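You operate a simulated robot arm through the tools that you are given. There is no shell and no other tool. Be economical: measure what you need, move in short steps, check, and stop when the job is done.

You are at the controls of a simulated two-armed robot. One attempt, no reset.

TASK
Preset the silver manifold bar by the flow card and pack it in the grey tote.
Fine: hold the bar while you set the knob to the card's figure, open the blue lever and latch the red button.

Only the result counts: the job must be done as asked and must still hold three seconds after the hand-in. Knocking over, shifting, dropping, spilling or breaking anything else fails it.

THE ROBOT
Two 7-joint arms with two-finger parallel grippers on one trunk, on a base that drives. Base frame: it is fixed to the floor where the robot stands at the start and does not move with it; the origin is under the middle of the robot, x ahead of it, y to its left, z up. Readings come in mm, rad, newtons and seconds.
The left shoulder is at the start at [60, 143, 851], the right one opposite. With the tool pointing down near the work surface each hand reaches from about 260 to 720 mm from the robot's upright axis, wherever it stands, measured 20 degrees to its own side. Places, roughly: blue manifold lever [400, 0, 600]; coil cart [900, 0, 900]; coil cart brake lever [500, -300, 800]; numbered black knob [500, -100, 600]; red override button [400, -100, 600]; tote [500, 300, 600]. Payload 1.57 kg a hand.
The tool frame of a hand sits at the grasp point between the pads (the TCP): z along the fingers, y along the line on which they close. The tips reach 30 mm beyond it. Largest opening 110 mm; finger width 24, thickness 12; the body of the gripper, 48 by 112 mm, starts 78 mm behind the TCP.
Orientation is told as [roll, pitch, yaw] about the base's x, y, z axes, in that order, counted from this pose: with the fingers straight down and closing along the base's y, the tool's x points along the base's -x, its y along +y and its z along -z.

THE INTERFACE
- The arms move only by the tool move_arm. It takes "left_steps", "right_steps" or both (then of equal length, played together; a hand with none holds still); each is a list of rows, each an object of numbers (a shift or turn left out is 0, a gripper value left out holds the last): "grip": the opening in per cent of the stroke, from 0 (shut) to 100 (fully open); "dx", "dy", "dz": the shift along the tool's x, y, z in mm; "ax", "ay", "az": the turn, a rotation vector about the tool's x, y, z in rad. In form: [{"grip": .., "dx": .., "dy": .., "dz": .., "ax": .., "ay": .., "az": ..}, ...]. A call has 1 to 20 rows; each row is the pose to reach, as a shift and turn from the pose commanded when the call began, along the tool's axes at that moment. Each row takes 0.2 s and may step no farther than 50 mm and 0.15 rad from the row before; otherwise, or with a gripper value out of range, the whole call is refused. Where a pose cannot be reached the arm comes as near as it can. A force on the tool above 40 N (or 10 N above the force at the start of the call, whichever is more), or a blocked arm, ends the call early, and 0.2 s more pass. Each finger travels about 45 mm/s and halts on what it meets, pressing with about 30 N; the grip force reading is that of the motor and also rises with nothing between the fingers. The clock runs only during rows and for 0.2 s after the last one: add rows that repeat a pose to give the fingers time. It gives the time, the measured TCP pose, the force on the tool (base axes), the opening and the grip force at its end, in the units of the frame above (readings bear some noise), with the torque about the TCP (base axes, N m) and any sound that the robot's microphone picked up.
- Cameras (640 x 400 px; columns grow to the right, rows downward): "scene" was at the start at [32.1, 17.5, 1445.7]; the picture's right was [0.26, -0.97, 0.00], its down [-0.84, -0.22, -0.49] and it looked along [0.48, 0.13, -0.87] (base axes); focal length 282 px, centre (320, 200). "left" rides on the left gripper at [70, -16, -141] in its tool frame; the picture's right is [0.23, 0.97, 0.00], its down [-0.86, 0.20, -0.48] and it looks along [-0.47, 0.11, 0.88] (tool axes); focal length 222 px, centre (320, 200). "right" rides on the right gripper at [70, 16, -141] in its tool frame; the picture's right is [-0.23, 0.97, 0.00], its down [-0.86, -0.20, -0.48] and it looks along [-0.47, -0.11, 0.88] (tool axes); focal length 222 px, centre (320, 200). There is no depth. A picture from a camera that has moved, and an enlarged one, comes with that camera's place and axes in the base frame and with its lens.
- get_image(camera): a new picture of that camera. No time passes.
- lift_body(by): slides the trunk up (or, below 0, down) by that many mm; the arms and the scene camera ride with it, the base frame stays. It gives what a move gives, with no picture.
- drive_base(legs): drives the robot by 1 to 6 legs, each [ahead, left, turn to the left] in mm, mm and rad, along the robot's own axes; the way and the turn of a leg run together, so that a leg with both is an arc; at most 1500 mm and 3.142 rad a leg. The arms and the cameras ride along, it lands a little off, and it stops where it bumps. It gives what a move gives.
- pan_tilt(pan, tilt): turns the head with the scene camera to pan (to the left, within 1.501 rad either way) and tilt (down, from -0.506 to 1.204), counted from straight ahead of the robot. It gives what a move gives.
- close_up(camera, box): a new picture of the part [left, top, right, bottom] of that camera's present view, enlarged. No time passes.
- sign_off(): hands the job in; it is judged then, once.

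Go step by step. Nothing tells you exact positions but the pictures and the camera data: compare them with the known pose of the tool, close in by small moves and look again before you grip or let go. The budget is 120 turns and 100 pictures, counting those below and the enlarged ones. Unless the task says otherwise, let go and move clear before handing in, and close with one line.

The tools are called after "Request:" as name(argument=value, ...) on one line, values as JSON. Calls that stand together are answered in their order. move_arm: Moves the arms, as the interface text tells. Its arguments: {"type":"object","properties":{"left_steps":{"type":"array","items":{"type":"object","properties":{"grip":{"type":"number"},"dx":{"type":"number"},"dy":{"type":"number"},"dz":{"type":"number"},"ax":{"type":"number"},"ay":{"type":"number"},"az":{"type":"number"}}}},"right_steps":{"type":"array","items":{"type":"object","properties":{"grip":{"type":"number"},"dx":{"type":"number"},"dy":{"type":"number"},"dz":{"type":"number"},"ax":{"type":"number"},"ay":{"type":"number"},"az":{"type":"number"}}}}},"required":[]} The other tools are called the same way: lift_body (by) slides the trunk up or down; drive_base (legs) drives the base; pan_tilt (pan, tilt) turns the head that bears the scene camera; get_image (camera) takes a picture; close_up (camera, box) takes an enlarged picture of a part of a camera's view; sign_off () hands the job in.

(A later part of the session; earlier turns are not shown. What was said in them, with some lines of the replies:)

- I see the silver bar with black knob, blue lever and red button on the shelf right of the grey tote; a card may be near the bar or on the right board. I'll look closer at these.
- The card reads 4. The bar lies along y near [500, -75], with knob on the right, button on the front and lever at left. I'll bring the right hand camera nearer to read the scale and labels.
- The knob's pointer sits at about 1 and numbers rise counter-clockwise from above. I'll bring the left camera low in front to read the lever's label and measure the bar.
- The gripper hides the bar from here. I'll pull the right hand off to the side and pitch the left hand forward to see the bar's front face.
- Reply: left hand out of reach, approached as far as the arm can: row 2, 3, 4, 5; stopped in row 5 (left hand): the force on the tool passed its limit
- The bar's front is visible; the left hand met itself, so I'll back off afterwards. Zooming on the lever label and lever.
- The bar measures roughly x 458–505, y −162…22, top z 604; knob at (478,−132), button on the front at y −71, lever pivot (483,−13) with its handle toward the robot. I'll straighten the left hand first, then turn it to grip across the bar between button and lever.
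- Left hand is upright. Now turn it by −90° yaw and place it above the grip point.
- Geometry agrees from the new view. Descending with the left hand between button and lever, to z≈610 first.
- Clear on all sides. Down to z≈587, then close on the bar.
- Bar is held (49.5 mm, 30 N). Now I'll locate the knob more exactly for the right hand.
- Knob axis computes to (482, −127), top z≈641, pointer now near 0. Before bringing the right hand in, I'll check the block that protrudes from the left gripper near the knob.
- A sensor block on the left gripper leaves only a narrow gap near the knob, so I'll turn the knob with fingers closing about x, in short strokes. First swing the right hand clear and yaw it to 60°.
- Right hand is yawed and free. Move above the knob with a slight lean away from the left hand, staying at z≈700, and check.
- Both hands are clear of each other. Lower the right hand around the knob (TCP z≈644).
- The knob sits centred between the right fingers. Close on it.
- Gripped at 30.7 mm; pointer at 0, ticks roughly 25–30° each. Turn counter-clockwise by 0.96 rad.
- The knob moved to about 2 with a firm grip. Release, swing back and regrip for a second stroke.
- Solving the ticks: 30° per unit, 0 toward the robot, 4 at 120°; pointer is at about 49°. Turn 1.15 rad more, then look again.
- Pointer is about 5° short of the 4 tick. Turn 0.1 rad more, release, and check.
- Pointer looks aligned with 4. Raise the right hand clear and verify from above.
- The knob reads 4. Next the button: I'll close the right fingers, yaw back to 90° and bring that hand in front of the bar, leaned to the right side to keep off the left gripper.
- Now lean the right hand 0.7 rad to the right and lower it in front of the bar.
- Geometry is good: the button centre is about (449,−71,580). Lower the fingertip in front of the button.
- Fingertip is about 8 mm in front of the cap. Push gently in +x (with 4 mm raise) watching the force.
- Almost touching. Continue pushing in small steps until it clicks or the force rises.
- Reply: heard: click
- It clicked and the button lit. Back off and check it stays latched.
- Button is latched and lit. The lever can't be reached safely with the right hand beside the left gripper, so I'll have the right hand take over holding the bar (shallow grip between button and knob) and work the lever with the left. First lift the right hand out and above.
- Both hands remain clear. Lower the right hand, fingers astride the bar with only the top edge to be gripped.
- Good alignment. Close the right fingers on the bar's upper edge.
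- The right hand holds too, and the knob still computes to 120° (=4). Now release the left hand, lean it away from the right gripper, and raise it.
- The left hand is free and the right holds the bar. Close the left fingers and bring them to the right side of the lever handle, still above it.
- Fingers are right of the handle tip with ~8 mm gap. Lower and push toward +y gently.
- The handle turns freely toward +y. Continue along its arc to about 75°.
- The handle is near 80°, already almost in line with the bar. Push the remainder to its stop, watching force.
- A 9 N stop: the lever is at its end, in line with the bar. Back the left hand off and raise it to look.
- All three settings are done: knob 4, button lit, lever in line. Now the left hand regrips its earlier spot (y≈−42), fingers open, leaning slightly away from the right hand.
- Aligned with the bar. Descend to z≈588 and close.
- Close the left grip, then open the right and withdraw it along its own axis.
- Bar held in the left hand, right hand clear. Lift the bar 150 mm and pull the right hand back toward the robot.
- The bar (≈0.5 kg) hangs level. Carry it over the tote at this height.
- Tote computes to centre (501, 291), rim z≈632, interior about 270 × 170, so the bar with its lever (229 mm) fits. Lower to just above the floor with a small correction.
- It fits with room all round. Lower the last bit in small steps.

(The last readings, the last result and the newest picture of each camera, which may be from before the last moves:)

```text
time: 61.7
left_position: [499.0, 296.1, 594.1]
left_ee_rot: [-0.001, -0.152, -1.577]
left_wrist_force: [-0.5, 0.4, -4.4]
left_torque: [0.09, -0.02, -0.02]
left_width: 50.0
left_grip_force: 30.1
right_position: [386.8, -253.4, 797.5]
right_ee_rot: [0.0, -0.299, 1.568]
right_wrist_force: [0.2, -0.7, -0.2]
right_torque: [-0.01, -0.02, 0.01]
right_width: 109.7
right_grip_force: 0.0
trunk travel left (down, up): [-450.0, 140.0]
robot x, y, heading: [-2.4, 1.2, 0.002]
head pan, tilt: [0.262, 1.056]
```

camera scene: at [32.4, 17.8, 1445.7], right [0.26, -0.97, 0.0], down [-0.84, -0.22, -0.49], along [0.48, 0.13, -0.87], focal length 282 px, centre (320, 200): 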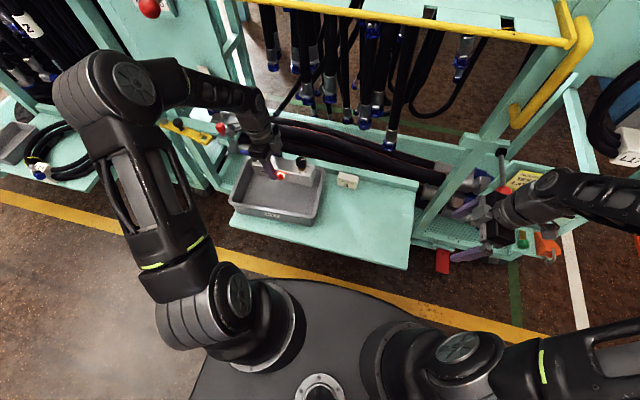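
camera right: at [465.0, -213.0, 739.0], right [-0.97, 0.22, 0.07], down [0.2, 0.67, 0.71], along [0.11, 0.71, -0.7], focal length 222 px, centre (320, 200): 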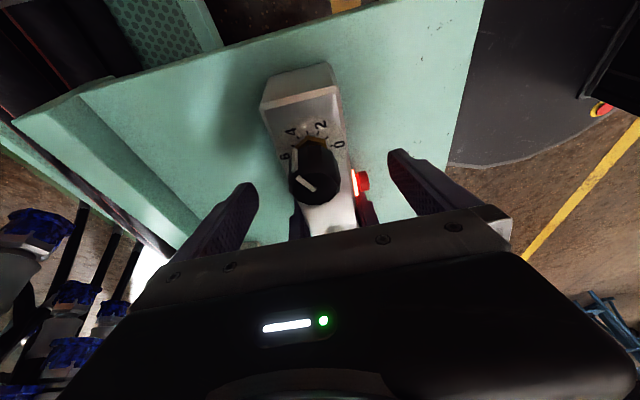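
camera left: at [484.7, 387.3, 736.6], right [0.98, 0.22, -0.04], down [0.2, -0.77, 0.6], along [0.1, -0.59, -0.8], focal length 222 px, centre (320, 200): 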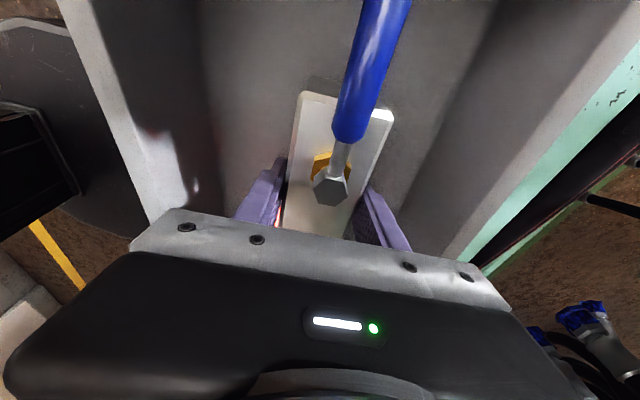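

Still hanging; lower on in 1 mm steps until the weight is taken.

Request:
move_arm(left_steps=[{"dx": 0.15, "dz": 1}, {"dx": 0.3, "dz": 2}, {"dx": 0.4, "dz": 3}])

```text
time: 62.5
left_position: [499.8, 296.5, 592.9]
left_ee_rot: [0.0, -0.152, -1.579]
left_wrist_force: [-2.8, 0.7, 8.8]
left_torque: [-0.73, -0.01, -0.26]
left_width: 49.9
left_grip_force: 30.2
right_position: [386.5, -252.8, 797.9]
right_ee_rot: [0.0, -0.304, 1.572]
right_wrist_force: [0.1, -0.2, 0.5]
right_torque: [0.04, 0.01, 0.01]
right_width: 110.0
right_grip_force: 0.0
trunk travel left (down, up): [-450.0, 140.0]
robot x, y, heading: [-1.7, 1.0, 0.004]
head pan, tilt: [0.262, 1.056]
```

The floor carries it. Open modestly, then rise straight up.

Request:
move_arm(left_steps=[{"dz": -1, "grip": 48}, {"dz": -1.5, "grip": 55}, {"dz": -1.5, "grip": 68}, {"dz": -1.5, "grip": 68}, {"dz": -1.5, "grip": 68}, {"dx": -4, "dz": -25, "grip": 68}, {"dx": -10, "dz": -65, "grip": 68}, {"dx": -16, "dz": -105, "grip": 68}, {"dx": -22, "dz": -150, "grip": 68}, {"dx": -29, "dz": -195, "grip": 68}])

Request:
get_image(camera="left")

Request:
close_up(camera="scene", box=[215, 125, 345, 230])

```text
time: 64.7
left_position: [499.3, 295.6, 789.7]
left_ee_rot: [-0.002, -0.151, -1.58]
left_wrist_force: [0.1, 0.2, -0.6]
left_torque: [-0.01, 0.02, 0.01]
left_width: 74.7
left_grip_force: 0.1
right_position: [386.8, -251.8, 797.3]
right_ee_rot: [0.0, -0.301, 1.569]
right_wrist_force: [0.2, 1.5, -0.1]
right_torque: [-0.02, -0.02, 0.0]
right_width: 109.9
right_grip_force: 0.0
trunk travel left (down, up): [-450.0, 140.0]
robot x, y, heading: [-3.0, -2.7, -0.004]
head pan, tilt: [0.262, 1.056]
```

```text
27 pictures are left
camera left: at [484.8, 387.2, 918.9], right [0.98, 0.22, -0.04], down [0.19, -0.77, 0.6], along [0.1, -0.59, -0.8], focal length 222 px, centre (320, 200)
```

left: 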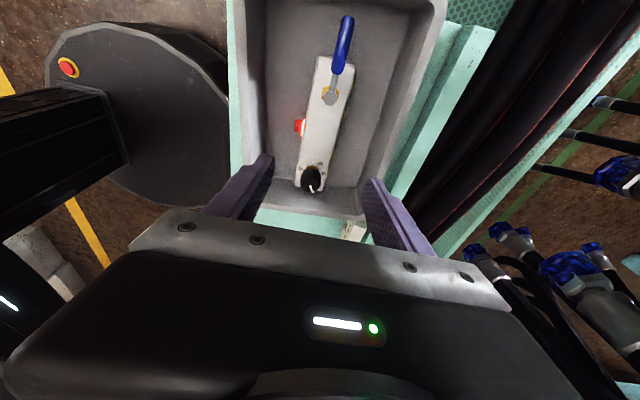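

```text
3.81 times, centred on (280, 178) of scene
camera zoom: at [31.7, 17.2, 1445.7], right [0.26, -0.97, 0.0], down [-0.84, -0.22, -0.49], along [0.48, 0.13, -0.87], focal length 1073 px, centre (472, 286)
```

zoom: 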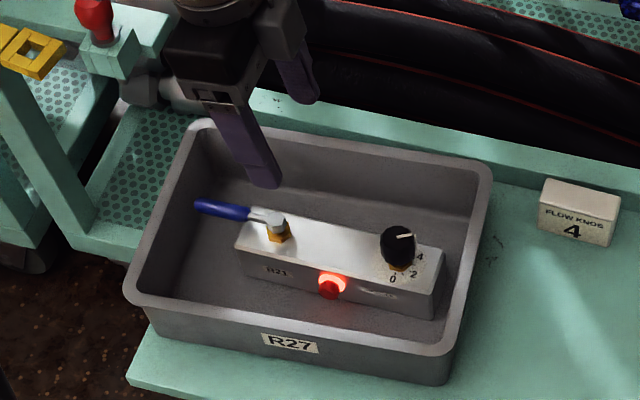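

The bar rests in the tote, button lit, lever in line. One last check on the knob pointer.

Request:
close_up(camera="scene", box=[285, 170, 325, 200])

Request:
close_up(camera="left", box=[285, 140, 345, 200])

```text
13.33 times, centred on (305, 185) of scene
camera zoom: at [31.7, 17.2, 1445.7], right [0.26, -0.97, 0.0], down [-0.84, -0.22, -0.49], along [0.48, 0.13, -0.87], focal length 3757 px, centre (520, 400)
```

zoom: 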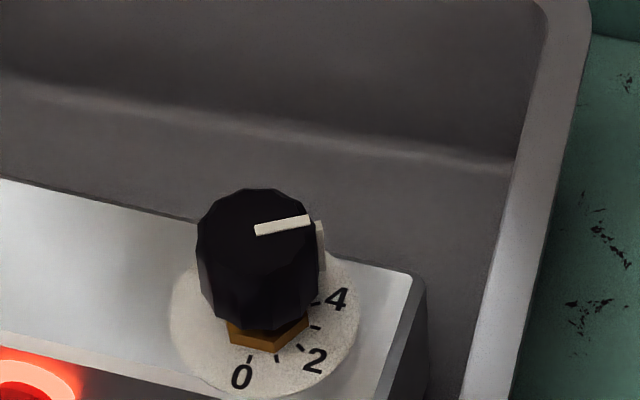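

```text
6.67 times, centred on (315, 170) of left
camera zoom: at [484.8, 387.2, 918.9], right [0.98, 0.22, -0.04], down [0.19, -0.77, 0.6], along [0.1, -0.59, -0.8], focal length 1481 px, centre (353, 400)
```

zoom: 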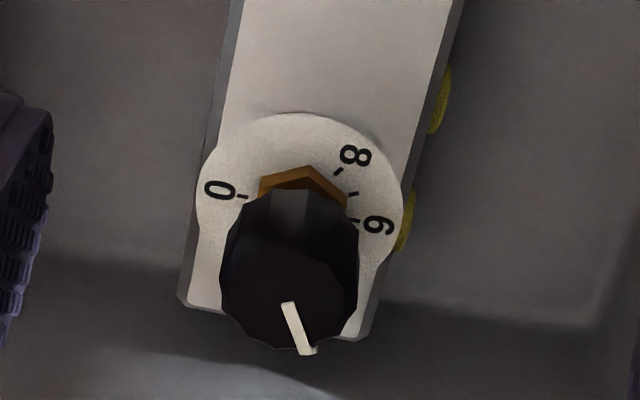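

The card said 4. The knob pointer measures 116–120° across views against 120° for the 4 mark, the red button is latched and lit, the blue lever is at its open stop, and the bar rests in the tote with both hands clear. Handing in.

Request:
sign_off()

```text
The job is handed in.
```

The silver manifold bar is in the grey tote with its knob at 4, the blue lever turned to its stop and the red button latched; I've handed the job in.
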